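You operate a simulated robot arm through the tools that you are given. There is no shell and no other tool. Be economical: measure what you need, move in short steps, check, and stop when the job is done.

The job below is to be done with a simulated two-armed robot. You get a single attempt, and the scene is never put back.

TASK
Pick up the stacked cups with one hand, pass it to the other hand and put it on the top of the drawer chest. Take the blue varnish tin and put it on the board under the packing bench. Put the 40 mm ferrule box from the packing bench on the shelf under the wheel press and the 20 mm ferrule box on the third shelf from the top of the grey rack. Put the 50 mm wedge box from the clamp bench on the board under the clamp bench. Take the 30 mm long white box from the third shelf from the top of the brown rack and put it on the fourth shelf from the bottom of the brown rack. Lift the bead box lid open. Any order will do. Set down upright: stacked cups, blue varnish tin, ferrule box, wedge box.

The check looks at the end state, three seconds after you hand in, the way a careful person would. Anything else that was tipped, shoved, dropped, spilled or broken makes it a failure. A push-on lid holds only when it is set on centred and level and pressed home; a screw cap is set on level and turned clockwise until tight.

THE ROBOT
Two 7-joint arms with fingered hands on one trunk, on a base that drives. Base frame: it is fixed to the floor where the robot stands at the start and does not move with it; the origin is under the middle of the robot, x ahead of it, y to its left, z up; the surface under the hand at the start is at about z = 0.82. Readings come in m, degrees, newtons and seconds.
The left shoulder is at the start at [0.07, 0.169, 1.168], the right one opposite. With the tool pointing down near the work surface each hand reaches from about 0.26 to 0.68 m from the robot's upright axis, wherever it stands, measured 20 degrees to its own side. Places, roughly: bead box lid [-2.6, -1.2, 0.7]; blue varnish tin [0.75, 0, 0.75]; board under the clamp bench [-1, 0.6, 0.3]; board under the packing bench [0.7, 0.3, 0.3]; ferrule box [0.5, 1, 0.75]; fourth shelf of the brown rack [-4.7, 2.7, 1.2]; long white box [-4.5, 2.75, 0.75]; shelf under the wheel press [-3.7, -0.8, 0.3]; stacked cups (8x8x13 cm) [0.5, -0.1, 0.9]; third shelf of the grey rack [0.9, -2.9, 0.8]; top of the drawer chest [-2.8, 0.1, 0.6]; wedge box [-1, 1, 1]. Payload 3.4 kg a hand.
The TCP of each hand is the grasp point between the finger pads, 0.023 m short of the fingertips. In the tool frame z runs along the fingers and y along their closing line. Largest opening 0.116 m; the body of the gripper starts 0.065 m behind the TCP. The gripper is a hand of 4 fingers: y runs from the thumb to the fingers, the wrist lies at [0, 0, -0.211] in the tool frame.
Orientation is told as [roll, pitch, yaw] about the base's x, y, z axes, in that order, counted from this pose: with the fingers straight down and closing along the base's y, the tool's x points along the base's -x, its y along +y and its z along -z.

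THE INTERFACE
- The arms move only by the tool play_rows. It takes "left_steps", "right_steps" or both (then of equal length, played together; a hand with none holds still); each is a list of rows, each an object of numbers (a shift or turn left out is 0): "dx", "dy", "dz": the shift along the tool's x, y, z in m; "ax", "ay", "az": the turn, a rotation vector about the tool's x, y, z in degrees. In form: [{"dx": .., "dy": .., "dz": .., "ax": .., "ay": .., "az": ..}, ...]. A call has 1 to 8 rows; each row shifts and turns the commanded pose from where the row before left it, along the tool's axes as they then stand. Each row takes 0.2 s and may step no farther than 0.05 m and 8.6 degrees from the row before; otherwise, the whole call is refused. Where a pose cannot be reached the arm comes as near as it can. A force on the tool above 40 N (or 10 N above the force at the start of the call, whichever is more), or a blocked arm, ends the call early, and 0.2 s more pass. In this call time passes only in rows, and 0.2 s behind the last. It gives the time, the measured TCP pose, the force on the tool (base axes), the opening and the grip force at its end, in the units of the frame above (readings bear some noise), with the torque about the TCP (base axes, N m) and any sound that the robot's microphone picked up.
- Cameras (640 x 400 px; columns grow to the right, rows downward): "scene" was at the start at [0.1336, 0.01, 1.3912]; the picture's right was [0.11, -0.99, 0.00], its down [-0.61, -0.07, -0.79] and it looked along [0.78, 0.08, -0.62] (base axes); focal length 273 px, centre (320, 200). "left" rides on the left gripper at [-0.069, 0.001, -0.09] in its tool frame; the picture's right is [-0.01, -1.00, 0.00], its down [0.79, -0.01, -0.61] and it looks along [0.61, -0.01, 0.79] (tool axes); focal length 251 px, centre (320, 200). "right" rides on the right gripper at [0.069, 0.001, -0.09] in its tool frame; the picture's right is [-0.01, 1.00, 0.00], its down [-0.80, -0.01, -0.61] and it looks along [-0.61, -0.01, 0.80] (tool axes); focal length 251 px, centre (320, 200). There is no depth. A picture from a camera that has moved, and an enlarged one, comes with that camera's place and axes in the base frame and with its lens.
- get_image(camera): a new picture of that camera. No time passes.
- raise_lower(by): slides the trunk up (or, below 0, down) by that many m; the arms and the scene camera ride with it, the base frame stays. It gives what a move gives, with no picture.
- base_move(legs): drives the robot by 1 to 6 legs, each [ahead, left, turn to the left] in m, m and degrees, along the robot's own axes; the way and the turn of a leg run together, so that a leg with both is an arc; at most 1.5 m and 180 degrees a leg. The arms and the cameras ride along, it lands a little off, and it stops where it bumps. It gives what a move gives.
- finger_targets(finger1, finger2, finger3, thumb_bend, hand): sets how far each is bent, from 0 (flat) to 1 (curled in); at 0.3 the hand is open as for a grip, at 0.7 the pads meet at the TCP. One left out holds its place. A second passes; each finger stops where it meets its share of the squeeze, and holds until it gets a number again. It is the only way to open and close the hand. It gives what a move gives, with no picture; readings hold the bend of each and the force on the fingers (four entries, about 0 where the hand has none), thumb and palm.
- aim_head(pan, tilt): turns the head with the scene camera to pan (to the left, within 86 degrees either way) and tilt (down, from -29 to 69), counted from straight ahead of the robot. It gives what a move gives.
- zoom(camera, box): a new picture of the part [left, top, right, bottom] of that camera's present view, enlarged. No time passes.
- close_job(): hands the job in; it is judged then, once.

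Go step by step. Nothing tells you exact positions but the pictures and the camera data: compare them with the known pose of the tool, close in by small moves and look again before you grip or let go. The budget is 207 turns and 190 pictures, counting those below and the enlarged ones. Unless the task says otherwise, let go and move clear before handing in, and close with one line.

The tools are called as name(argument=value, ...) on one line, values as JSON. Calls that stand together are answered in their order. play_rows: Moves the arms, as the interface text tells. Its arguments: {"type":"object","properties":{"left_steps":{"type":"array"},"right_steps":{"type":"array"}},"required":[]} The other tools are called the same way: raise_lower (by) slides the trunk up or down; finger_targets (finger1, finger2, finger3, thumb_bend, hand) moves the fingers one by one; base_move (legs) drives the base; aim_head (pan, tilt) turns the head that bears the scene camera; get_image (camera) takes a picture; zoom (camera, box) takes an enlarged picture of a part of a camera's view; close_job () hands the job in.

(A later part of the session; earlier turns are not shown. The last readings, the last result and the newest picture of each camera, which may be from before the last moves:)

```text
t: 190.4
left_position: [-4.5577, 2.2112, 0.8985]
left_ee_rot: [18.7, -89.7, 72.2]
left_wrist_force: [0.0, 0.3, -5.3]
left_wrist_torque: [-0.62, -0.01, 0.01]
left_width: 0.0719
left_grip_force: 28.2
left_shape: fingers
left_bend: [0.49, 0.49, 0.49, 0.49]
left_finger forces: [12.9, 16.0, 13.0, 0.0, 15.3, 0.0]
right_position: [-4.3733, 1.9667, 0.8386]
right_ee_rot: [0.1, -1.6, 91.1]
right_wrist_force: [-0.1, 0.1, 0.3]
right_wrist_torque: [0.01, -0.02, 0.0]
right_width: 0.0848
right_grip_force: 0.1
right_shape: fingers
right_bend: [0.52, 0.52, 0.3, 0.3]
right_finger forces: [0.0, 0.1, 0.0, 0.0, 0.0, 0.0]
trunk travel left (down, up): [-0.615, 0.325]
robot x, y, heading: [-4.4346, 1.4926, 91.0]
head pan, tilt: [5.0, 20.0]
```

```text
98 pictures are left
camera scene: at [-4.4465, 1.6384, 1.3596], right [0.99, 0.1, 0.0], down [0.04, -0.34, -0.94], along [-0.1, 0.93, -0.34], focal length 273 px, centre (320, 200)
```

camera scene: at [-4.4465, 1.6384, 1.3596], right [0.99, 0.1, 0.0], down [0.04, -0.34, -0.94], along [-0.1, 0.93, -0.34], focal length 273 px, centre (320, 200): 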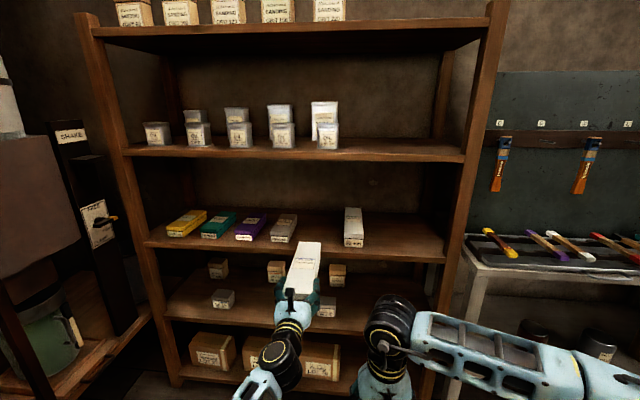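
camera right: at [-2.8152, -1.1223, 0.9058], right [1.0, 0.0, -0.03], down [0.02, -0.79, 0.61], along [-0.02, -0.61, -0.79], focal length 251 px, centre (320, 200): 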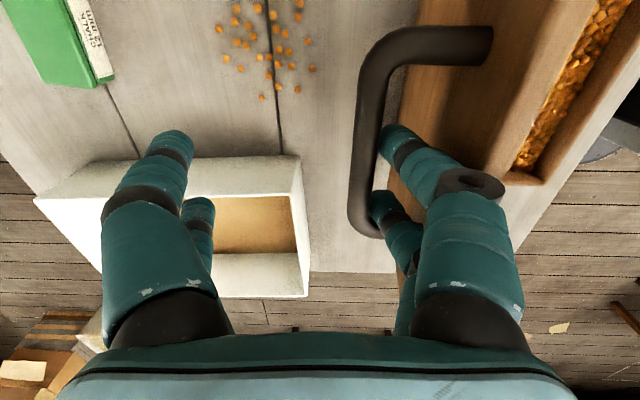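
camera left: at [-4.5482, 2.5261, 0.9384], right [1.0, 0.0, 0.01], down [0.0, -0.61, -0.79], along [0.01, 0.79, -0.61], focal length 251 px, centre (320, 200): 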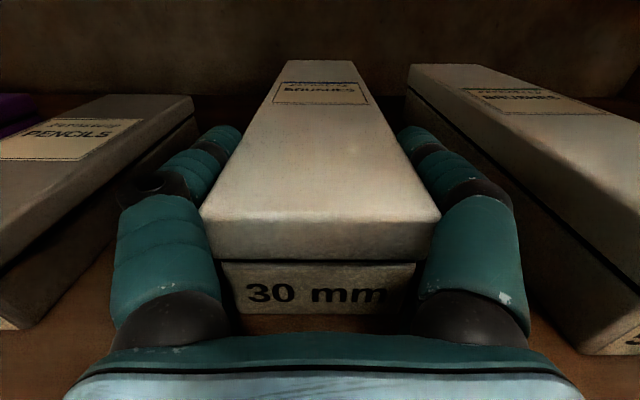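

The box is held level. I raise to the fourth shelf's height and line up with the free space at its right.

base_move(legs=[[0, -0.26, -1.0]])

raise_lower(by=0.3)

play_rows(left_steps=[{"dx": -0.025}, {"dx": -0.025}, {"dx": -0.025}])

get_image(camera="scene")

get_image(camera="left")

```text
t: 192.2
left_position: [-4.295, 2.2154, 0.8983]
left_ee_rot: [21.1, -89.7, 68.9]
left_wrist_force: [-0.4, -0.5, -6.0]
left_wrist_torque: [-0.6, 0.02, 0.0]
left_width: 0.0721
left_grip_force: 28.6
left_shape: fingers
left_bend: [0.49, 0.49, 0.49, 0.49]
left_finger forces: [12.5, 16.2, 12.9, 0.1, 15.3, 0.0]
right_position: [-4.1144, 1.9692, 0.8393]
right_ee_rot: [0.3, -1.6, 90.2]
right_wrist_force: [-0.4, -0.5, 0.3]
right_wrist_torque: [0.0, 0.03, -0.01]
right_width: 0.0848
right_grip_force: 0.0
right_shape: fingers
right_bend: [0.52, 0.52, 0.3, 0.3]
right_finger forces: [0.0, 0.0, 0.0, 0.0, 0.1, 0.1]
trunk travel left (down, up): [-0.615, 0.325]
robot x, y, heading: [-4.1809, 1.4953, 90.0]
head pan, tilt: [5.0, 20.0]
```

```text
t: 195.2
left_position: [-4.2953, 2.2151, 1.1992]
left_ee_rot: [18.5, -89.7, 71.5]
left_wrist_force: [0.5, -0.1, -5.3]
left_wrist_torque: [-0.59, 0.01, 0.0]
left_width: 0.0719
left_grip_force: 28.3
left_shape: fingers
left_bend: [0.49, 0.49, 0.49, 0.49]
left_finger forces: [12.3, 16.0, 13.0, 0.0, 14.8, 0.1]
right_position: [-4.1137, 1.9678, 1.1402]
right_ee_rot: [0.1, -1.6, 90.2]
right_wrist_force: [-0.9, -0.7, 0.0]
right_wrist_torque: [-0.02, 0.04, 0.0]
right_width: 0.0847
right_grip_force: 0.2
right_shape: fingers
right_bend: [0.52, 0.52, 0.3, 0.3]
right_finger forces: [0.0, 0.0, 0.0, 0.0, 0.0, 0.0]
trunk travel left (down, up): [-0.915, 0.025]
robot x, y, heading: [-4.1851, 1.4956, 89.8]
head pan, tilt: [5.0, 20.0]
```

```text
t: 196.0
left_position: [-4.2937, 2.2152, 1.2737]
left_ee_rot: [17.4, -89.7, 72.6]
left_wrist_force: [-0.2, -0.8, -6.3]
left_wrist_torque: [-0.57, 0.03, 0.0]
left_width: 0.0717
left_grip_force: 27.9
left_shape: fingers
left_bend: [0.49, 0.49, 0.49, 0.48]
left_finger forces: [11.9, 15.7, 12.7, 0.1, 14.4, 0.0]
right_position: [-4.1144, 1.9695, 1.1385]
right_ee_rot: [0.3, -1.6, 90.2]
right_wrist_force: [0.2, 0.2, 0.3]
right_wrist_torque: [-0.03, -0.03, 0.01]
right_width: 0.085
right_grip_force: 0.0
right_shape: fingers
right_bend: [0.52, 0.52, 0.3, 0.3]
right_finger forces: [0.1, 0.0, 0.0, 0.0, 0.0, 0.0]
trunk travel left (down, up): [-0.915, 0.025]
robot x, y, heading: [-4.1816, 1.4959, 90.1]
head pan, tilt: [5.0, 20.0]
```

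```text
97 pictures are left
camera scene: at [-4.1927, 1.6411, 1.6595], right [1.0, 0.09, 0.0], down [0.03, -0.34, -0.94], along [-0.08, 0.94, -0.34], focal length 273 px, centre (320, 200)
```

scene: 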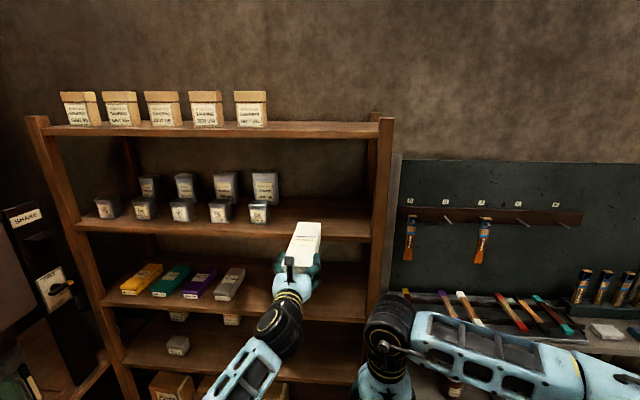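

```text
96 pictures are left
camera left: at [-4.2937, 2.1246, 1.3434], right [1.0, 0.0, 0.01], down [0.0, -0.61, -0.79], along [0.01, 0.79, -0.61], focal length 251 px, centre (320, 200)
```

left: 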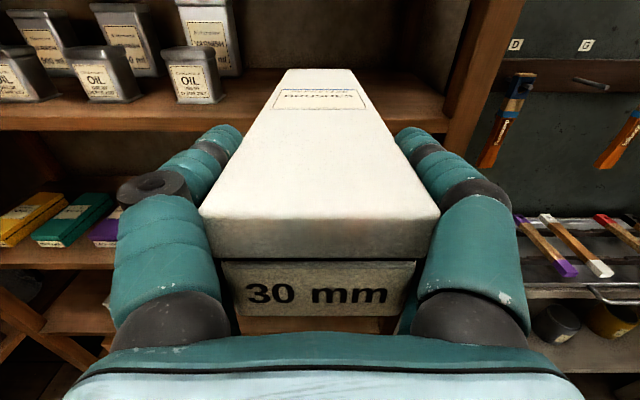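

The path is clear: tins to the left, post to the right. I drive in 0.4 m and look.

base_move(legs=[[0.4, 0, 0]])

get_image(camera="left")

get_image(camera="scene")

```text
t: 198.6
left_position: [-4.2881, 2.6195, 1.2758]
left_ee_rot: [25.1, -89.9, 64.4]
left_wrist_force: [0.2, 0.2, -6.1]
left_wrist_torque: [-0.57, -0.03, -0.03]
left_width: 0.0717
left_grip_force: 27.5
left_shape: fingers
left_bend: [0.49, 0.49, 0.49, 0.48]
left_finger forces: [11.9, 15.6, 12.7, 0.1, 14.4, 0.1]
right_position: [-4.1082, 2.3714, 1.14]
right_ee_rot: [0.2, -1.6, 89.7]
right_wrist_force: [0.1, 0.9, 0.1]
right_wrist_torque: [0.0, 0.01, 0.03]
right_width: 0.0852
right_grip_force: 0.1
right_shape: fingers
right_bend: [0.52, 0.52, 0.3, 0.3]
right_finger forces: [0.0, 0.0, 0.0, 0.0, 0.0, 0.0]
trunk travel left (down, up): [-0.915, 0.025]
robot x, y, heading: [-4.1787, 1.8981, 89.3]
head pan, tilt: [5.0, 20.0]
```

```text
95 pictures are left
camera left: at [-4.2872, 2.529, 1.3446], right [1.0, -0.01, 0.01], down [0.0, -0.61, -0.79], along [0.01, 0.79, -0.61], focal length 251 px, centre (320, 200)
```

left: 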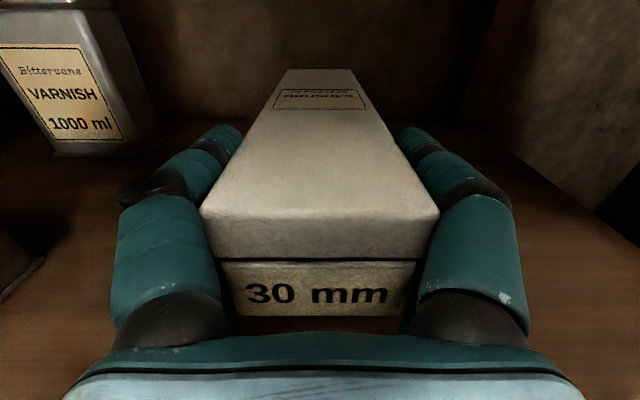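

```text
94 pictures are left
camera scene: at [-4.1901, 2.044, 1.6598], right [1.0, 0.08, 0.0], down [0.03, -0.34, -0.94], along [-0.07, 0.94, -0.34], focal length 273 px, centre (320, 200)
```

scene: 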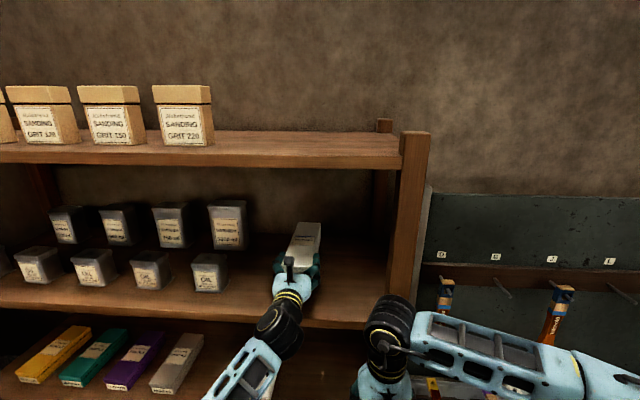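

Over the shelf with clear space. I lower in small steps, watching for contact.

play_rows(left_steps=[{"dx": 0.01}, {"dx": 0.008}, {"dx": 0.005}, {"dx": 0.004}, {"dx": 0.003}, {"dx": 0.003}])

get_image(camera="left")

```text
t: 199.9
left_position: [-4.2862, 2.62, 1.2426]
left_ee_rot: [21.7, -89.8, 67.9]
left_wrist_force: [0.1, 0.9, -1.3]
left_wrist_torque: [0.26, 0.13, -0.02]
left_width: 0.0718
left_grip_force: 27.1
left_shape: fingers
left_bend: [0.49, 0.49, 0.49, 0.48]
left_finger forces: [13.3, 13.5, 10.7, 0.0, 15.8, 0.0]
right_position: [-4.1081, 2.3728, 1.1383]
right_ee_rot: [0.2, -1.6, 89.7]
right_wrist_force: [-0.3, 0.2, 0.3]
right_wrist_torque: [0.03, -0.02, -0.01]
right_width: 0.0849
right_grip_force: 0.0
right_shape: fingers
right_bend: [0.52, 0.52, 0.3, 0.3]
right_finger forces: [0.1, 0.0, 0.1, 0.0, 0.0, 0.0]
trunk travel left (down, up): [-0.915, 0.025]
robot x, y, heading: [-4.1818, 1.903, 89.5]
head pan, tilt: [5.0, 20.0]
```

```text
93 pictures are left
camera left: at [-4.2869, 2.5298, 1.3118], right [1.0, -0.01, 0.01], down [0.0, -0.61, -0.79], along [0.01, 0.79, -0.61], focal length 251 px, centre (320, 200)
```

left: 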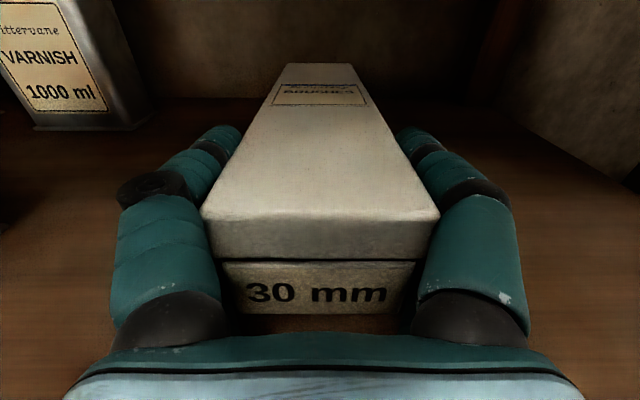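

The weight has transferred to the shelf exactly as computed. I open and back straight out.

finger_targets(hand="left", finger1=0.34, finger2=0.34, finger3=0.34, thumb_bend=0.34)

play_rows(left_steps=[{"dx": -0.003, "dz": -0.02}, {"dz": -0.03}, {"dz": -0.03}])

base_move(legs=[[-0.35, 0, 0]])

get_image(camera="scene")

```text
t: 200.9
left_position: [-4.2855, 2.6189, 1.2414]
left_ee_rot: [24.3, -89.7, 65.1]
left_wrist_force: [-0.6, -0.2, -0.1]
left_wrist_torque: [-0.03, 0.01, -0.02]
left_width: 0.1051
left_grip_force: 0.1
left_shape: fingers
left_bend: [0.34, 0.34, 0.34, 0.34]
left_finger forces: [0.0, 0.0, 0.0, 0.1, 0.0, 0.0]
right_position: [-4.1082, 2.3719, 1.1399]
right_ee_rot: [0.2, -1.8, 89.7]
right_wrist_force: [0.0, -0.2, 0.8]
right_wrist_torque: [-0.01, 0.0, -0.02]
right_width: 0.0847
right_grip_force: 0.1
right_shape: fingers
right_bend: [0.52, 0.52, 0.3, 0.3]
right_finger forces: [0.0, 0.0, 0.0, 0.0, 0.0, 0.0]
trunk travel left (down, up): [-0.915, 0.025]
robot x, y, heading: [-4.1842, 1.9025, 89.7]
head pan, tilt: [5.0, 20.0]
```

```text
t: 201.8
left_position: [-4.287, 2.5392, 1.2454]
left_ee_rot: [24.2, -89.9, 65.3]
left_wrist_force: [-0.1, -0.5, -0.5]
left_wrist_torque: [0.01, 0.01, -0.01]
left_width: 0.1051
left_grip_force: 0.1
left_shape: fingers
left_bend: [0.34, 0.34, 0.34, 0.34]
left_finger forces: [0.1, 0.0, 0.0, 0.0, 0.0, 0.1]
right_position: [-4.1088, 2.372, 1.1404]
right_ee_rot: [0.2, -1.7, 89.7]
right_wrist_force: [0.3, -0.2, -0.4]
right_wrist_torque: [0.02, 0.02, 0.01]
right_width: 0.0849
right_grip_force: 0.1
right_shape: fingers
right_bend: [0.52, 0.52, 0.3, 0.3]
right_finger forces: [0.1, 0.0, 0.1, 0.1, 0.0, 0.1]
trunk travel left (down, up): [-0.915, 0.025]
robot x, y, heading: [-4.1828, 1.9036, 89.4]
head pan, tilt: [5.0, 20.0]
```

```text
t: 204.1
left_position: [-4.2971, 2.1821, 1.2439]
left_ee_rot: [17.9, -89.6, 72.3]
left_wrist_force: [0.1, -0.1, -0.5]
left_wrist_torque: [0.0, 0.0, -0.01]
left_width: 0.1053
left_grip_force: 0.1
left_shape: fingers
left_bend: [0.34, 0.34, 0.34, 0.34]
left_finger forces: [0.0, 0.0, 0.2, 0.0, 0.0, 0.1]
right_position: [-4.1149, 2.0151, 1.1383]
right_ee_rot: [0.2, -1.5, 90.6]
right_wrist_force: [-0.2, 0.6, 0.1]
right_wrist_torque: [-0.01, -0.02, -0.02]
right_width: 0.085
right_grip_force: 0.1
right_shape: fingers
right_bend: [0.52, 0.52, 0.3, 0.3]
right_finger forces: [0.0, 0.0, 0.1, 0.1, 0.0, 0.1]
trunk travel left (down, up): [-0.915, 0.025]
robot x, y, heading: [-4.1806, 1.5415, 90.3]
head pan, tilt: [5.0, 20.0]
```

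```text
92 pictures are left
camera scene: at [-4.1923, 1.689, 1.6595], right [1.0, 0.09, 0.0], down [0.03, -0.34, -0.94], along [-0.09, 0.94, -0.34], focal length 273 px, centre (320, 200)
```

scene: 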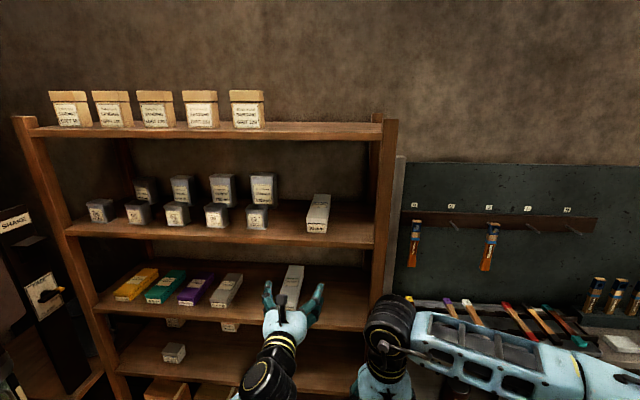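

The white box is on the fourth shelf from the bottom. Next the wedge box: I drive back along the wall side aisle to the corridor between the packing and clamp benches.

base_move(legs=[[0, 0, 90], [0, -0.2, 0], [-1.5, 0, 0], [-1.5, 0, 0], [-0.95, 0, 0]])

aim_head(pan=45, tilt=35)

get_image(camera="scene")

```text
t: 228.2
left_position: [-0.8538, 1.6874, 1.2449]
left_ee_rot: [21.3, -89.6, 158.3]
left_wrist_force: [0.3, -0.3, -0.5]
left_wrist_torque: [-0.02, 0.01, -0.01]
left_width: 0.1049
left_grip_force: 0.2
left_shape: fingers
left_bend: [0.34, 0.34, 0.34, 0.34]
left_finger forces: [0.0, 0.0, 0.1, 0.1, 0.0, 0.0]
right_position: [-0.6845, 1.866, 1.139]
right_ee_rot: [0.2, -1.6, 179.8]
right_wrist_force: [-0.8, 0.1, 0.9]
right_wrist_torque: [-0.01, 0.01, 0.0]
right_width: 0.0849
right_grip_force: 0.0
right_shape: fingers
right_bend: [0.52, 0.52, 0.3, 0.3]
right_finger forces: [0.0, 0.0, 0.1, 0.1, 0.0, 0.0]
trunk travel left (down, up): [-0.915, 0.025]
robot x, y, heading: [-0.2125, 1.7907, 179.6]
head pan, tilt: [5.0, 20.0]
```

```text
t: 229.2
left_position: [-0.8527, 1.6874, 1.2452]
left_ee_rot: [23.9, -89.7, 155.5]
left_wrist_force: [-0.2, -0.1, -0.3]
left_wrist_torque: [0.0, 0.01, 0.02]
left_width: 0.105
left_grip_force: 0.1
left_shape: fingers
left_bend: [0.34, 0.34, 0.34, 0.34]
left_finger forces: [0.1, 0.0, 0.0, 0.0, 0.1, 0.0]
right_position: [-0.6851, 1.8659, 1.1387]
right_ee_rot: [0.1, -1.6, 179.7]
right_wrist_force: [-1.3, 0.5, 0.0]
right_wrist_torque: [-0.02, 0.0, -0.01]
right_width: 0.085
right_grip_force: 0.0
right_shape: fingers
right_bend: [0.52, 0.52, 0.3, 0.3]
right_finger forces: [0.1, 0.1, 0.0, 0.0, 0.0, 0.1]
trunk travel left (down, up): [-0.915, 0.025]
robot x, y, heading: [-0.2114, 1.7986, 179.5]
head pan, tilt: [45.0, 35.0]
```

```text
91 pictures are left
camera scene: at [-0.3288, 1.7338, 1.6359], right [-0.7, 0.71, 0.0], down [0.41, 0.4, -0.82], along [-0.58, -0.57, -0.57], focal length 273 px, centre (320, 200)
```

scene: 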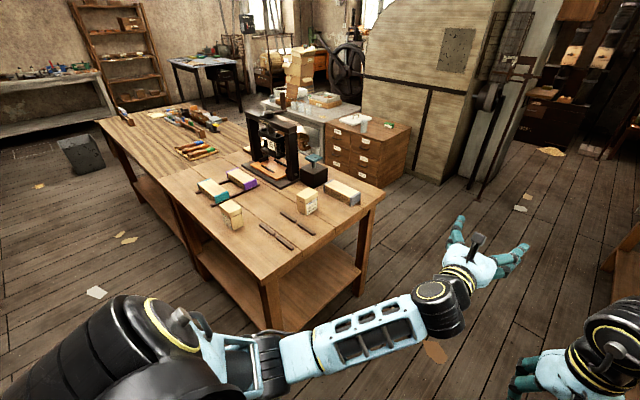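

The clamp bench is ahead-left with two cream boxes on it. I zoom to read the labels.

zoom(camera="scene", box=[190, 150, 390, 275])

```text
3.20 times, centred on (290, 212) of scene
camera zoom: at [-0.3288, 1.7338, 1.6359], right [-0.7, 0.71, 0.0], down [0.41, 0.4, -0.82], along [-0.58, -0.57, -0.57], focal length 874 px, centre (416, 160)
```

zoom: 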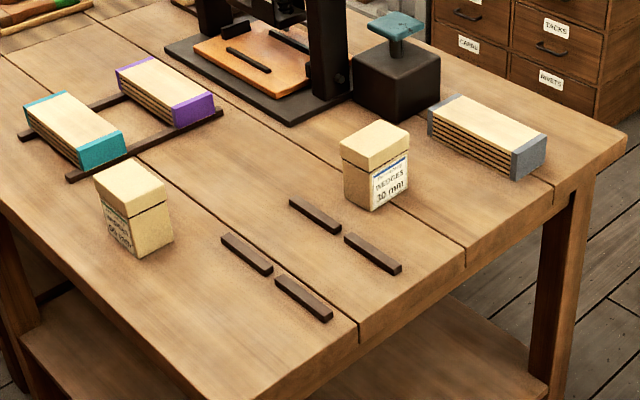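

The right cream box is the 30 mm wedges; the left one should be the 50 mm. I retract both arms, go along the corridor to face it, and check its label.

play_rows(left_steps=[{"dz": -0.03}, {"dz": -0.03}, {"dz": -0.03}, {"dz": -0.03}, {"dz": -0.03}], right_steps=[{"dz": -0.03}, {"dz": -0.03}, {"dz": -0.03}, {"dz": -0.03}, {"dz": -0.03}])

base_move(legs=[[-0.12, 0, 0.4], [0, 0.88, 0]])

aim_head(pan=5, tilt=45)

get_image(camera="scene")

get_image(camera="left")

```text
t: 230.4
left_position: [-0.6971, 1.6864, 1.2473]
left_ee_rot: [26.3, -89.9, 153.1]
left_wrist_force: [-0.4, 1.2, 0.2]
left_wrist_torque: [0.01, -0.01, 0.02]
left_width: 0.1052
left_grip_force: 0.1
left_shape: fingers
left_bend: [0.34, 0.34, 0.34, 0.34]
left_finger forces: [0.1, 0.0, 0.1, 0.1, 0.0, 0.0]
right_position: [-0.6784, 1.8663, 1.2878]
right_ee_rot: [0.3, -1.7, 179.8]
right_wrist_force: [0.3, 0.3, 0.0]
right_wrist_torque: [0.02, 0.02, 0.01]
right_width: 0.0847
right_grip_force: 0.2
right_shape: fingers
right_bend: [0.52, 0.52, 0.3, 0.3]
right_finger forces: [0.0, 0.1, 0.1, 0.0, 0.1, 0.1]
trunk travel left (down, up): [-0.915, 0.025]
robot x, y, heading: [-0.2154, 1.7953, 179.4]
head pan, tilt: [45.0, 35.0]
```

```text
t: 235.8
left_position: [-0.5728, 0.8183, 1.2469]
left_ee_rot: [32.9, -89.7, 147.6]
left_wrist_force: [0.4, 0.3, 0.8]
left_wrist_torque: [0.03, 0.0, 0.03]
left_width: 0.105
left_grip_force: 0.0
left_shape: fingers
left_bend: [0.34, 0.34, 0.34, 0.34]
left_finger forces: [0.1, 0.1, 0.0, 0.1, 0.0, 0.0]
right_position: [-0.5579, 1.0013, 1.2886]
right_ee_rot: [0.2, -1.6, -179.1]
right_wrist_force: [0.4, 0.2, -1.2]
right_wrist_torque: [-0.01, 0.0, 0.04]
right_width: 0.0848
right_grip_force: 0.0
right_shape: fingers
right_bend: [0.52, 0.52, 0.3, 0.3]
right_finger forces: [0.0, 0.0, 0.1, 0.0, 0.1, 0.0]
trunk travel left (down, up): [-0.915, 0.025]
robot x, y, heading: [-0.0874, 0.9346, -179.3]
head pan, tilt: [45.0, 35.0]
```

```text
t: 236.9
left_position: [-0.5729, 0.8188, 1.2472]
left_ee_rot: [24.6, -89.7, 156.0]
left_wrist_force: [0.6, 0.6, -0.7]
left_wrist_torque: [-0.02, -0.02, 0.01]
left_width: 0.1051
left_grip_force: 0.0
left_shape: fingers
left_bend: [0.34, 0.34, 0.34, 0.34]
left_finger forces: [0.0, 0.1, 0.0, 0.0, 0.0, 0.0]
right_position: [-0.5574, 0.9996, 1.2889]
right_ee_rot: [0.2, -1.7, -179.1]
right_wrist_force: [0.2, 0.1, 0.0]
right_wrist_torque: [0.0, 0.0, 0.0]
right_width: 0.0849
right_grip_force: 0.0
right_shape: fingers
right_bend: [0.52, 0.52, 0.3, 0.3]
right_finger forces: [0.0, 0.0, 0.1, 0.0, 0.0, 0.1]
trunk travel left (down, up): [-0.915, 0.025]
robot x, y, heading: [-0.0851, 0.9377, -179.5]
head pan, tilt: [5.0, 45.0]
```

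```text
89 pictures are left
camera scene: at [-0.2206, 0.9274, 1.6211], right [-0.1, 1.0, 0.0], down [0.7, 0.07, -0.71], along [-0.7, -0.07, -0.71], focal length 273 px, centre (320, 200)
```

scene: 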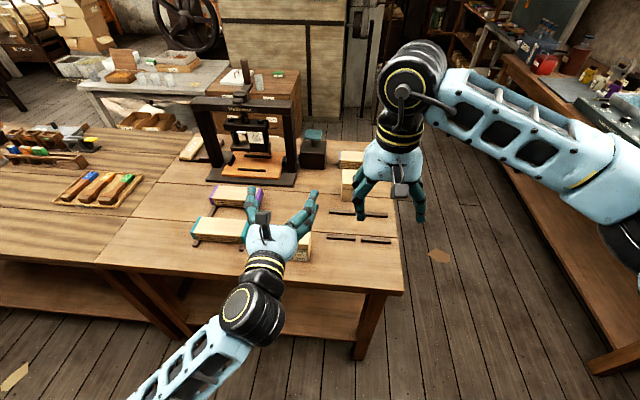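

```text
88 pictures are left
camera left: at [-0.482, 0.8175, 1.316], right [-0.01, 1.0, 0.01], down [0.61, 0.01, -0.79], along [-0.79, 0.0, -0.61], focal length 251 px, centre (320, 200)
```

left: 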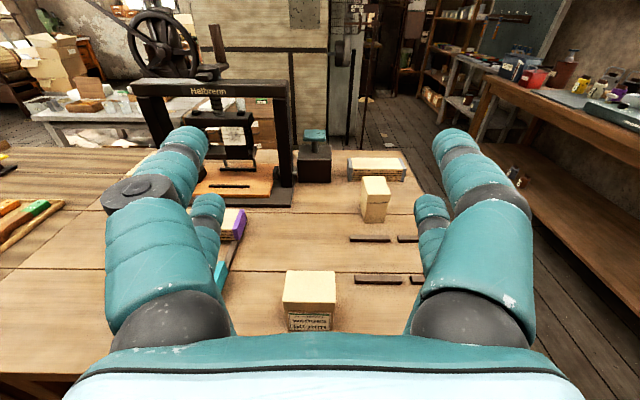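

The box is in line with the left hand. I lower the trunk to bring the hand near its height and look again.

raise_lower(by=-0.33)

get_image(camera="left")

aim_head(pan=12, tilt=45)

get_image(camera="scene")

```text
t: 240.1
left_position: [-0.572, 0.8183, 0.9169]
left_ee_rot: [24.2, -89.7, 156.4]
left_wrist_force: [-0.2, -0.3, 0.5]
left_wrist_torque: [0.0, -0.03, -0.03]
left_width: 0.105
left_grip_force: 0.1
left_shape: fingers
left_bend: [0.34, 0.34, 0.34, 0.34]
left_finger forces: [0.0, 0.1, 0.1, 0.1, 0.1, 0.0]
right_position: [-0.5551, 0.9995, 0.9586]
right_ee_rot: [0.2, -1.7, -179.2]
right_wrist_force: [0.1, 0.1, 0.8]
right_wrist_torque: [0.04, 0.01, 0.0]
right_width: 0.0846
right_grip_force: 0.0
right_shape: fingers
right_bend: [0.52, 0.52, 0.3, 0.3]
right_finger forces: [0.0, 0.0, 0.1, 0.1, 0.0, 0.1]
trunk travel left (down, up): [-0.585, 0.355]
robot x, y, heading: [-0.086, 0.9333, -179.4]
head pan, tilt: [5.0, 45.0]
```

```text
87 pictures are left
camera left: at [-0.4819, 0.8174, 0.9861], right [-0.01, 1.0, 0.01], down [0.61, 0.01, -0.79], along [-0.79, 0.0, -0.61], focal length 251 px, centre (320, 200)
```

left: 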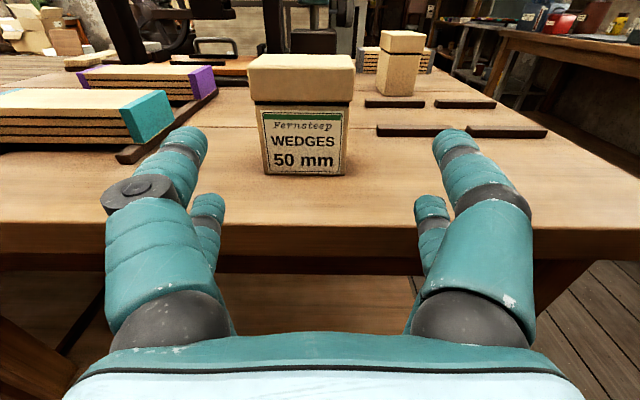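

```text
t: 240.8
left_position: [-0.572, 0.8184, 0.9161]
left_ee_rot: [23.6, -89.7, 157.0]
left_wrist_force: [0.1, -0.2, -0.2]
left_wrist_torque: [-0.01, 0.02, 0.0]
left_width: 0.1051
left_grip_force: 0.0
left_shape: fingers
left_bend: [0.34, 0.34, 0.34, 0.34]
left_finger forces: [0.0, 0.0, 0.1, 0.1, 0.0, 0.0]
right_position: [-0.5561, 1.0004, 0.9583]
right_ee_rot: [0.2, -1.6, -179.1]
right_wrist_force: [0.5, -0.5, 0.6]
right_wrist_torque: [-0.03, 0.01, 0.01]
right_width: 0.0847
right_grip_force: 0.0
right_shape: fingers
right_bend: [0.52, 0.52, 0.3, 0.3]
right_finger forces: [0.1, 0.1, 0.0, 0.1, 0.0, 0.0]
trunk travel left (down, up): [-0.585, 0.355]
robot x, y, heading: [-0.0864, 0.9358, -179.4]
head pan, tilt: [12.0, 45.0]
```

```text
86 pictures are left
camera scene: at [-0.219, 0.9176, 1.2911], right [-0.22, 0.98, 0.0], down [0.69, 0.15, -0.71], along [-0.69, -0.15, -0.71], focal length 273 px, centre (320, 200)
```

scene: 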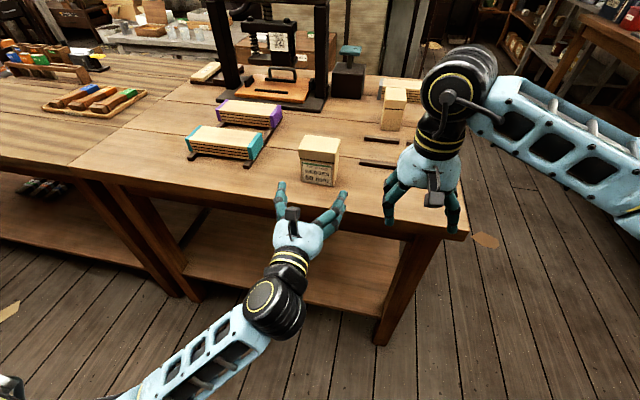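

Label confirmed: wedges 50 mm. The bench is at z about 0.845 and the box front at (-0.71, 0.80), about 9 cm wide. I open wider, align and advance.

finger_targets(hand="left", finger1=0.22, finger2=0.22, finger3=0.22, thumb_bend=0.22)

play_rows(left_steps=[{"dy": 0.017, "dx": 0.014}, {"dz": 0.03}, {"dz": 0.03}, {"dz": 0.03}])

get_image(camera="left")

```text
t: 241.8
left_position: [-0.5723, 0.8181, 0.9158]
left_ee_rot: [24.0, -89.7, 156.6]
left_wrist_force: [0.6, 0.0, 0.3]
left_wrist_torque: [-0.02, 0.01, 0.02]
left_width: 0.1316
left_grip_force: 0.0
left_shape: fingers
left_bend: [0.22, 0.22, 0.22, 0.22]
left_finger forces: [0.1, 0.0, 0.0, 0.1, 0.0, 0.1]
right_position: [-0.5565, 1.0, 0.9588]
right_ee_rot: [0.2, -1.6, -179.2]
right_wrist_force: [-0.7, -0.4, 0.2]
right_wrist_torque: [-0.01, 0.01, 0.01]
right_width: 0.0847
right_grip_force: 0.2
right_shape: fingers
right_bend: [0.52, 0.52, 0.3, 0.3]
right_finger forces: [0.0, 0.0, 0.1, 0.1, 0.0, 0.0]
trunk travel left (down, up): [-0.585, 0.355]
robot x, y, heading: [-0.0855, 0.9377, -179.4]
head pan, tilt: [12.0, 45.0]
```

```text
t: 242.8
left_position: [-0.6628, 0.8005, 0.9017]
left_ee_rot: [24.9, -89.7, 155.8]
left_wrist_force: [0.3, 0.6, -0.1]
left_wrist_torque: [-0.02, 0.0, -0.01]
left_width: 0.1315
left_grip_force: 0.0
left_shape: fingers
left_bend: [0.22, 0.22, 0.22, 0.22]
left_finger forces: [0.0, 0.0, 0.0, 0.0, 0.0, 0.0]
right_position: [-0.5583, 1.0006, 0.9584]
right_ee_rot: [0.2, -1.6, -179.1]
right_wrist_force: [0.4, 0.1, 0.0]
right_wrist_torque: [0.01, 0.0, 0.01]
right_width: 0.0847
right_grip_force: 0.0
right_shape: fingers
right_bend: [0.52, 0.52, 0.3, 0.3]
right_finger forces: [0.0, 0.0, 0.0, 0.0, 0.1, 0.0]
trunk travel left (down, up): [-0.585, 0.355]
robot x, y, heading: [-0.0873, 0.9376, -178.9]
head pan, tilt: [12.0, 45.0]
```

```text
85 pictures are left
camera left: at [-0.5719, 0.7994, 0.9713], right [-0.01, 1.0, 0.01], down [0.61, 0.01, -0.79], along [-0.79, 0.0, -0.61], focal length 251 px, centre (320, 200)
```

left: 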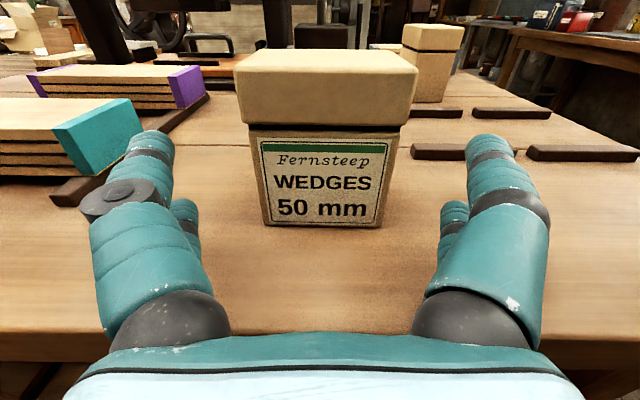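

The box is centred between the open fingers. I advance the last 8.5 cm and close.

play_rows(left_steps=[{"dz": 0.03}, {"dz": 0.03}, {"dz": 0.025}])

finger_targets(hand="left", finger1=0.5, finger2=0.5, finger3=0.5, thumb_bend=0.5)

get_image(camera="left")

```text
t: 243.6
left_position: [-0.7491, 0.7985, 0.9038]
left_ee_rot: [24.8, -89.7, 155.7]
left_wrist_force: [0.3, 1.0, 0.3]
left_wrist_torque: [-0.04, 0.01, 0.0]
left_width: 0.1318
left_grip_force: 0.9
left_shape: fingers
left_bend: [0.22, 0.22, 0.22, 0.22]
left_finger forces: [0.1, 0.1, 0.3, 0.0, 0.3, 0.0]
right_position: [-0.5567, 1.0, 0.9579]
right_ee_rot: [0.1, -1.6, -179.1]
right_wrist_force: [0.3, 0.1, -0.5]
right_wrist_torque: [0.03, 0.01, -0.01]
right_width: 0.0851
right_grip_force: 0.1
right_shape: fingers
right_bend: [0.52, 0.52, 0.3, 0.3]
right_finger forces: [0.1, 0.0, 0.0, 0.0, 0.0, 0.0]
trunk travel left (down, up): [-0.585, 0.355]
robot x, y, heading: [-0.0871, 0.9336, -179.2]
head pan, tilt: [12.0, 45.0]
```

```text
t: 244.6
left_position: [-0.7482, 0.799, 0.9041]
left_ee_rot: [27.5, -89.7, 153.2]
left_wrist_force: [-0.3, 0.1, 1.1]
left_wrist_torque: [-0.09, 0.03, -0.01]
left_width: 0.0848
left_grip_force: 35.6
left_shape: fingers
left_bend: [0.45, 0.44, 0.47, 0.47]
left_finger forces: [16.8, 16.1, 15.1, 0.1, 22.9, 0.0]
right_position: [-0.5568, 1.0, 0.9577]
right_ee_rot: [0.3, -1.7, -179.1]
right_wrist_force: [0.1, 0.3, 0.3]
right_wrist_torque: [-0.01, -0.03, 0.0]
right_width: 0.0849
right_grip_force: 0.0
right_shape: fingers
right_bend: [0.52, 0.52, 0.3, 0.3]
right_finger forces: [0.0, 0.1, 0.0, 0.0, 0.0, 0.0]
trunk travel left (down, up): [-0.585, 0.355]
robot x, y, heading: [-0.0898, 0.9338, -179.2]
head pan, tilt: [12.0, 45.0]
```

```text
84 pictures are left
camera left: at [-0.6575, 0.7978, 0.9732], right [-0.01, 1.0, 0.01], down [0.61, 0.01, -0.79], along [-0.79, 0.0, -0.61], focal length 251 px, centre (320, 200)
```

left: 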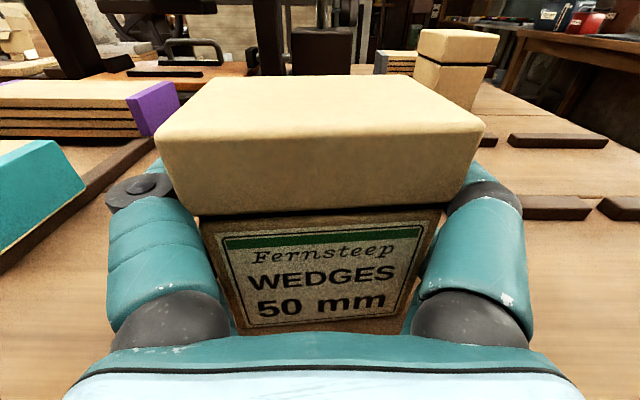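

The box is gripped below its lid. I lift 5 cm, retract clear of the bench, and lower toward the board.

raise_lower(by=0.05)

play_rows(left_steps=[{"dz": -0.03}, {"dz": -0.03}, {"dz": -0.035}, {"dz": -0.035}, {"dz": -0.035}, {"dz": -0.035}, {"dz": -0.03}])

raise_lower(by=-0.3)

get_image(camera="scene")

get_image(camera="left")

```text
t: 245.5
left_position: [-0.7483, 0.7986, 0.9547]
left_ee_rot: [20.0, -89.7, 160.6]
left_wrist_force: [-0.2, 0.2, -2.4]
left_wrist_torque: [0.0, 0.01, -0.02]
left_width: 0.085
left_grip_force: 35.7
left_shape: fingers
left_bend: [0.45, 0.44, 0.47, 0.47]
left_finger forces: [16.6, 16.2, 15.4, 0.1, 22.6, 0.1]
right_position: [-0.5577, 1.0001, 1.0089]
right_ee_rot: [0.2, -1.6, -179.2]
right_wrist_force: [-0.6, -0.7, -0.4]
right_wrist_torque: [0.0, 0.01, 0.02]
right_width: 0.0847
right_grip_force: 0.0
right_shape: fingers
right_bend: [0.52, 0.52, 0.3, 0.3]
right_finger forces: [0.0, 0.0, 0.0, 0.0, 0.0, 0.1]
trunk travel left (down, up): [-0.635, 0.305]
robot x, y, heading: [-0.087, 0.9367, -179.4]
head pan, tilt: [12.0, 45.0]
```

```text
t: 247.1
left_position: [-0.5161, 0.8013, 0.9559]
left_ee_rot: [28.6, -89.8, 152.1]
left_wrist_force: [0.0, -0.4, -1.5]
left_wrist_torque: [0.0, 0.01, 0.0]
left_width: 0.0846
left_grip_force: 32.4
left_shape: fingers
left_bend: [0.45, 0.44, 0.47, 0.47]
left_finger forces: [15.6, 14.9, 13.7, 0.0, 20.6, 0.0]
right_position: [-0.5554, 0.9997, 1.0082]
right_ee_rot: [0.1, -1.7, -179.1]
right_wrist_force: [0.7, 0.5, -0.9]
right_wrist_torque: [-0.03, 0.0, 0.02]
right_width: 0.085
right_grip_force: 0.0
right_shape: fingers
right_bend: [0.52, 0.52, 0.3, 0.3]
right_finger forces: [0.1, 0.0, 0.0, 0.0, 0.0, 0.0]
trunk travel left (down, up): [-0.635, 0.305]
robot x, y, heading: [-0.0866, 0.9327, -179.5]
head pan, tilt: [12.0, 45.0]
```

```text
t: 250.1
left_position: [-0.5169, 0.8018, 0.6545]
left_ee_rot: [22.5, -89.7, 158.0]
left_wrist_force: [-0.1, 0.3, -1.9]
left_wrist_torque: [-0.02, 0.0, -0.02]
left_width: 0.0843
left_grip_force: 32.6
left_shape: fingers
left_bend: [0.45, 0.44, 0.47, 0.47]
left_finger forces: [15.6, 15.0, 13.8, 0.1, 20.8, 0.1]
right_position: [-0.5563, 1.0007, 0.7088]
right_ee_rot: [0.2, -1.6, -179.1]
right_wrist_force: [-0.3, 0.0, 0.3]
right_wrist_torque: [0.02, 0.01, 0.01]
right_width: 0.085
right_grip_force: 0.1
right_shape: fingers
right_bend: [0.52, 0.52, 0.3, 0.3]
right_finger forces: [0.0, 0.0, 0.1, 0.1, 0.0, 0.0]
trunk travel left (down, up): [-0.335, 0.605]
robot x, y, heading: [-0.0879, 0.9361, -179.4]
head pan, tilt: [12.0, 45.0]
```

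```text
83 pictures are left
camera scene: at [-0.2191, 0.9175, 1.0411], right [-0.22, 0.98, 0.0], down [0.69, 0.15, -0.71], along [-0.69, -0.15, -0.71], focal length 273 px, centre (320, 200)
```

scene: 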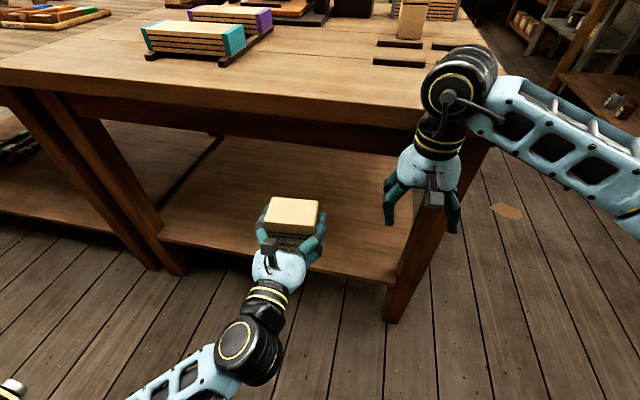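

```text
82 pictures are left
camera left: at [-0.4266, 0.8, 0.7234], right [-0.01, 1.0, 0.01], down [0.61, 0.01, -0.79], along [-0.79, 0.0, -0.61], focal length 251 px, centre (320, 200)
```

left: 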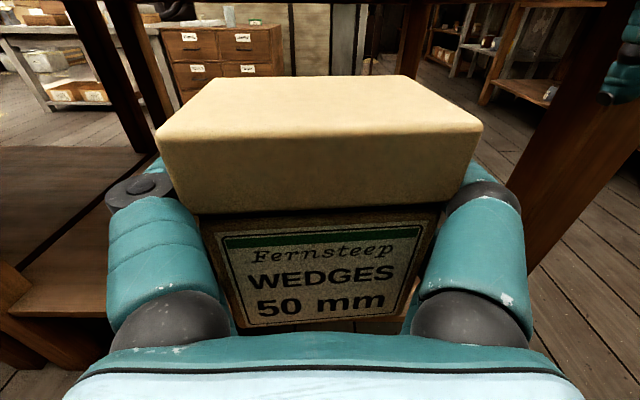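

The board top is at z about 0.295, front edge x about -0.655, and it is empty here. I lower further and move in under the bench.

raise_lower(by=-0.245)

play_rows(left_steps=[{"dz": 0.035}, {"dz": 0.035}, {"dz": 0.035}, {"dz": 0.035}, {"dz": 0.035}, {"dz": 0.03}, {"dz": 0.03}, {"dz": 0.025}])

get_image(camera="scene")

get_image(camera="left")

```text
t: 252.7
left_position: [-0.5163, 0.8008, 0.4094]
left_ee_rot: [22.2, -89.7, 158.3]
left_wrist_force: [0.0, 0.1, -2.6]
left_wrist_torque: [0.0, -0.01, -0.03]
left_width: 0.0847
left_grip_force: 32.7
left_shape: fingers
left_bend: [0.45, 0.44, 0.47, 0.47]
left_finger forces: [15.7, 15.0, 13.7, 0.0, 20.7, 0.1]
right_position: [-0.5569, 0.9989, 0.463]
right_ee_rot: [0.2, -1.6, -179.1]
right_wrist_force: [0.2, 0.3, 0.4]
right_wrist_torque: [-0.01, -0.04, -0.01]
right_width: 0.0851
right_grip_force: 0.1
right_shape: fingers
right_bend: [0.52, 0.52, 0.3, 0.3]
right_finger forces: [0.0, 0.0, 0.0, 0.1, 0.0, 0.0]
trunk travel left (down, up): [-0.09, 0.85]
robot x, y, heading: [-0.0874, 0.9349, -179.5]
head pan, tilt: [12.0, 45.0]
```

```text
t: 254.5
left_position: [-0.7767, 0.7967, 0.4075]
left_ee_rot: [19.8, -89.6, 160.8]
left_wrist_force: [0.1, -0.2, -2.4]
left_wrist_torque: [-0.01, -0.02, -0.03]
left_width: 0.0841
left_grip_force: 30.4
left_shape: fingers
left_bend: [0.45, 0.44, 0.47, 0.47]
left_finger forces: [14.7, 14.0, 12.9, 0.0, 19.0, 0.0]
right_position: [-0.5561, 0.9998, 0.4633]
right_ee_rot: [0.2, -1.6, -179.0]
right_wrist_force: [0.2, 0.3, -0.1]
right_wrist_torque: [0.02, 0.02, 0.04]
right_width: 0.0847
right_grip_force: 0.0
right_shape: fingers
right_bend: [0.52, 0.52, 0.3, 0.3]
right_finger forces: [0.1, 0.0, 0.1, 0.0, 0.0, 0.0]
trunk travel left (down, up): [-0.09, 0.85]
robot x, y, heading: [-0.0861, 0.9398, -179.5]
head pan, tilt: [12.0, 45.0]
```

```text
81 pictures are left
camera scene: at [-0.2192, 0.9175, 0.796], right [-0.22, 0.98, 0.0], down [0.69, 0.15, -0.71], along [-0.69, -0.15, -0.71], focal length 273 px, centre (320, 200)
```

scene: 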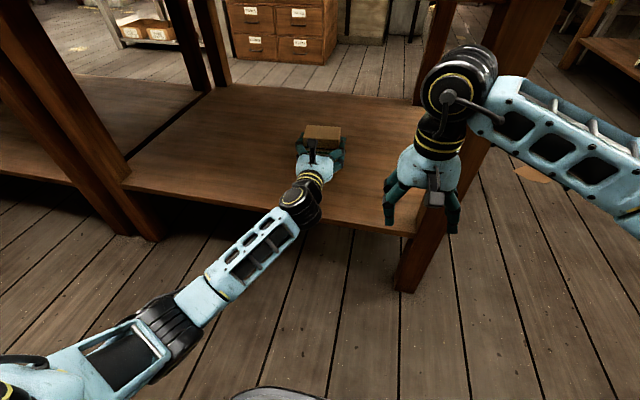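

```text
80 pictures are left
camera left: at [-0.6872, 0.7963, 0.4765], right [-0.01, 1.0, 0.01], down [0.61, 0.01, -0.79], along [-0.79, 0.0, -0.61], focal length 251 px, centre (320, 200)
```

left: 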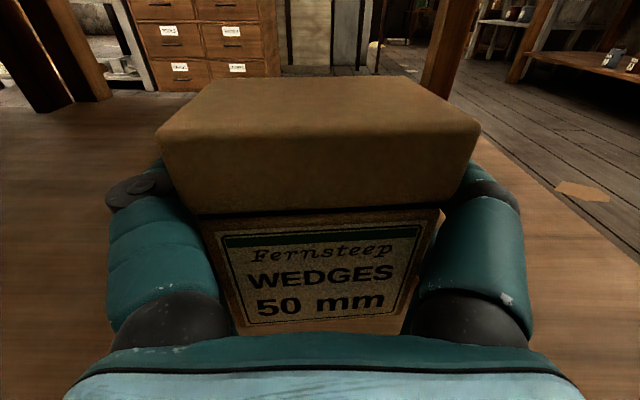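

In place above the board. I lower gently until contact.

play_rows(left_steps=[{"dx": 0.015}, {"dx": 0.012}, {"dx": 0.008}, {"dx": 0.006}, {"dx": 0.005}, {"dx": 0.004}])

```text
t: 255.9
left_position: [-0.7763, 0.7984, 0.3591]
left_ee_rot: [23.8, -89.6, 156.8]
left_wrist_force: [-0.4, -0.5, -1.3]
left_wrist_torque: [0.04, -0.01, -0.01]
left_width: 0.084
left_grip_force: 30.1
left_shape: fingers
left_bend: [0.45, 0.44, 0.47, 0.47]
left_finger forces: [14.7, 13.9, 12.7, 0.0, 18.9, 0.0]
right_position: [-0.5563, 0.9993, 0.4624]
right_ee_rot: [0.1, -1.6, -179.0]
right_wrist_force: [0.3, 0.2, -0.1]
right_wrist_torque: [-0.02, 0.04, 0.02]
right_width: 0.0847
right_grip_force: 0.0
right_shape: fingers
right_bend: [0.52, 0.52, 0.3, 0.3]
right_finger forces: [0.0, 0.0, 0.0, 0.0, 0.1, 0.0]
trunk travel left (down, up): [-0.09, 0.85]
robot x, y, heading: [-0.0876, 0.9375, -179.4]
head pan, tilt: [12.0, 45.0]
```

play_rows(left_steps=[{"dx": 0.003}, {"dx": 0.003}, {"dx": 0.002}])

zoom(camera="left", box=[160, 180, 480, 380])

```text
t: 256.7
left_position: [-0.7768, 0.799, 0.3488]
left_ee_rot: [27.7, -89.7, 152.9]
left_wrist_force: [0.1, -1.1, -2.3]
left_wrist_torque: [0.01, 0.01, 0.02]
left_width: 0.0837
left_grip_force: 30.1
left_shape: fingers
left_bend: [0.45, 0.44, 0.47, 0.47]
left_finger forces: [14.6, 13.9, 12.6, 0.0, 18.9, 0.0]
right_position: [-0.5563, 0.9997, 0.463]
right_ee_rot: [0.2, -1.6, -179.1]
right_wrist_force: [0.1, -0.6, 0.1]
right_wrist_torque: [0.0, -0.01, 0.03]
right_width: 0.0847
right_grip_force: 0.0
right_shape: fingers
right_bend: [0.52, 0.52, 0.3, 0.3]
right_finger forces: [0.0, 0.1, 0.0, 0.0, 0.0, 0.0]
trunk travel left (down, up): [-0.09, 0.85]
robot x, y, heading: [-0.0863, 0.9373, -179.4]
head pan, tilt: [12.0, 45.0]
```

```text
2.00 times, centred on (320, 280) of left
camera zoom: at [-0.6867, 0.7978, 0.4187], right [-0.01, 1.0, 0.01], down [0.61, 0.01, -0.79], along [-0.79, 0.0, -0.61], focal length 503 px, centre (320, 40)
```

zoom: 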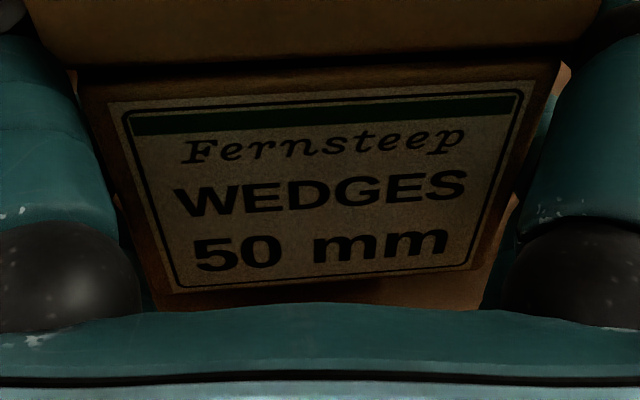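

No contact yet; the weight is still on the hand. I continue down in small steps.

play_rows(left_steps=[{"dx": 0.003}, {"dx": 0.003}, {"dx": 0.003}])

play_rows(left_steps=[{"dx": 0.002}, {"dx": 0.002}])

```text
t: 257.5
left_position: [-0.7774, 0.7986, 0.3396]
left_ee_rot: [18.4, -89.7, 162.2]
left_wrist_force: [-0.2, 0.4, -2.0]
left_wrist_torque: [-0.01, 0.01, -0.01]
left_width: 0.0839
left_grip_force: 29.8
left_shape: fingers
left_bend: [0.45, 0.44, 0.47, 0.47]
left_finger forces: [14.6, 13.9, 12.6, 0.0, 18.8, 0.0]
right_position: [-0.5558, 1.0007, 0.4632]
right_ee_rot: [0.2, -1.6, -179.1]
right_wrist_force: [-0.2, 0.5, -0.5]
right_wrist_torque: [0.0, 0.01, 0.0]
right_width: 0.0847
right_grip_force: 0.1
right_shape: fingers
right_bend: [0.52, 0.52, 0.3, 0.3]
right_finger forces: [0.1, 0.0, 0.0, 0.1, 0.1, 0.0]
trunk travel left (down, up): [-0.09, 0.85]
robot x, y, heading: [-0.09, 0.9366, -179.4]
head pan, tilt: [12.0, 45.0]
```

```text
t: 258.1
left_position: [-0.7771, 0.7968, 0.3365]
left_ee_rot: [16.9, -89.6, 163.9]
left_wrist_force: [-0.3, 0.0, -2.5]
left_wrist_torque: [0.01, 0.0, 0.0]
left_width: 0.0837
left_grip_force: 29.5
left_shape: fingers
left_bend: [0.45, 0.44, 0.47, 0.47]
left_finger forces: [14.5, 13.9, 12.6, 0.1, 18.8, 0.1]
right_position: [-0.557, 0.9994, 0.4635]
right_ee_rot: [0.2, -1.6, -179.1]
right_wrist_force: [0.7, 0.5, 0.2]
right_wrist_torque: [-0.01, -0.02, -0.01]
right_width: 0.0846
right_grip_force: 0.0
right_shape: fingers
right_bend: [0.52, 0.52, 0.3, 0.3]
right_finger forces: [0.0, 0.0, 0.0, 0.0, 0.1, 0.0]
trunk travel left (down, up): [-0.09, 0.85]
robot x, y, heading: [-0.0848, 0.9324, -179.5]
head pan, tilt: [12.0, 45.0]
```

Still hanging. I go down further in 2 mm steps and check the picture.

play_rows(left_steps=[{"dx": 0.002}, {"dx": 0.002}, {"dx": 0.002}])

aim_head(pan=10, tilt=35)

zoom(camera="scene", box=[220, 100, 440, 240])

```text
t: 258.9
left_position: [-0.7757, 0.7974, 0.3342]
left_ee_rot: [107.5, -89.8, 73.1]
left_wrist_force: [-1.1, -2.1, 11.4]
left_wrist_torque: [-0.22, -0.23, -0.03]
left_width: 0.0836
left_grip_force: 30.3
left_shape: fingers
left_bend: [0.45, 0.44, 0.47, 0.47]
left_finger forces: [14.9, 14.8, 12.4, 0.0, 18.7, 0.0]
right_position: [-0.5564, 0.9996, 0.464]
right_ee_rot: [0.2, -1.7, -179.1]
right_wrist_force: [0.0, 0.4, -0.1]
right_wrist_torque: [0.02, 0.01, 0.0]
right_width: 0.0848
right_grip_force: 0.1
right_shape: fingers
right_bend: [0.52, 0.52, 0.3, 0.3]
right_finger forces: [0.0, 0.0, 0.1, 0.1, 0.1, 0.1]
trunk travel left (down, up): [-0.09, 0.85]
robot x, y, heading: [-0.0868, 0.9341, -179.3]
head pan, tilt: [12.0, 45.0]
```

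```text
t: 259.6
left_position: [-0.7762, 0.7978, 0.334]
left_ee_rot: [95.4, -90.0, 85.3]
left_wrist_force: [-3.6, -3.0, 16.8]
left_wrist_torque: [-0.27, -0.3, -0.08]
left_width: 0.084
left_grip_force: 30.8
left_shape: fingers
left_bend: [0.45, 0.44, 0.47, 0.47]
left_finger forces: [15.0, 15.0, 12.3, 0.1, 18.7, 0.1]
right_position: [-0.5556, 0.9999, 0.4648]
right_ee_rot: [0.1, -1.8, -179.2]
right_wrist_force: [-0.1, 0.0, 0.0]
right_wrist_torque: [0.0, 0.01, 0.0]
right_width: 0.085
right_grip_force: 0.0
right_shape: fingers
right_bend: [0.52, 0.52, 0.3, 0.3]
right_finger forces: [0.1, 0.0, 0.0, 0.1, 0.0, 0.0]
trunk travel left (down, up): [-0.09, 0.85]
robot x, y, heading: [-0.0864, 0.9359, -179.4]
head pan, tilt: [10.0, 35.0]
```

```text
2.86 times, centred on (330, 170) of scene
camera zoom: at [-0.2244, 0.9194, 0.8113], right [-0.18, 0.98, 0.0], down [0.56, 0.11, -0.82], along [-0.81, -0.15, -0.57], focal length 780 px, centre (291, 286)
```

zoom: 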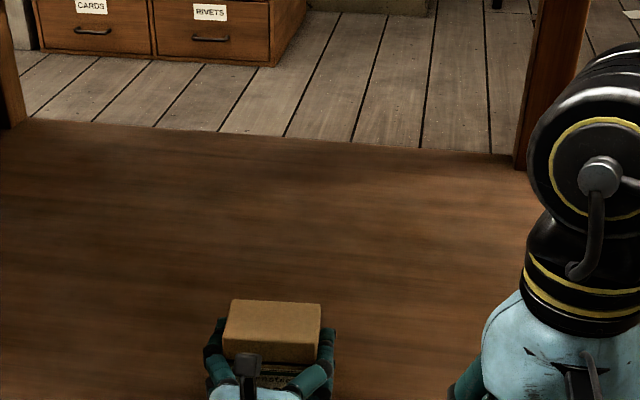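

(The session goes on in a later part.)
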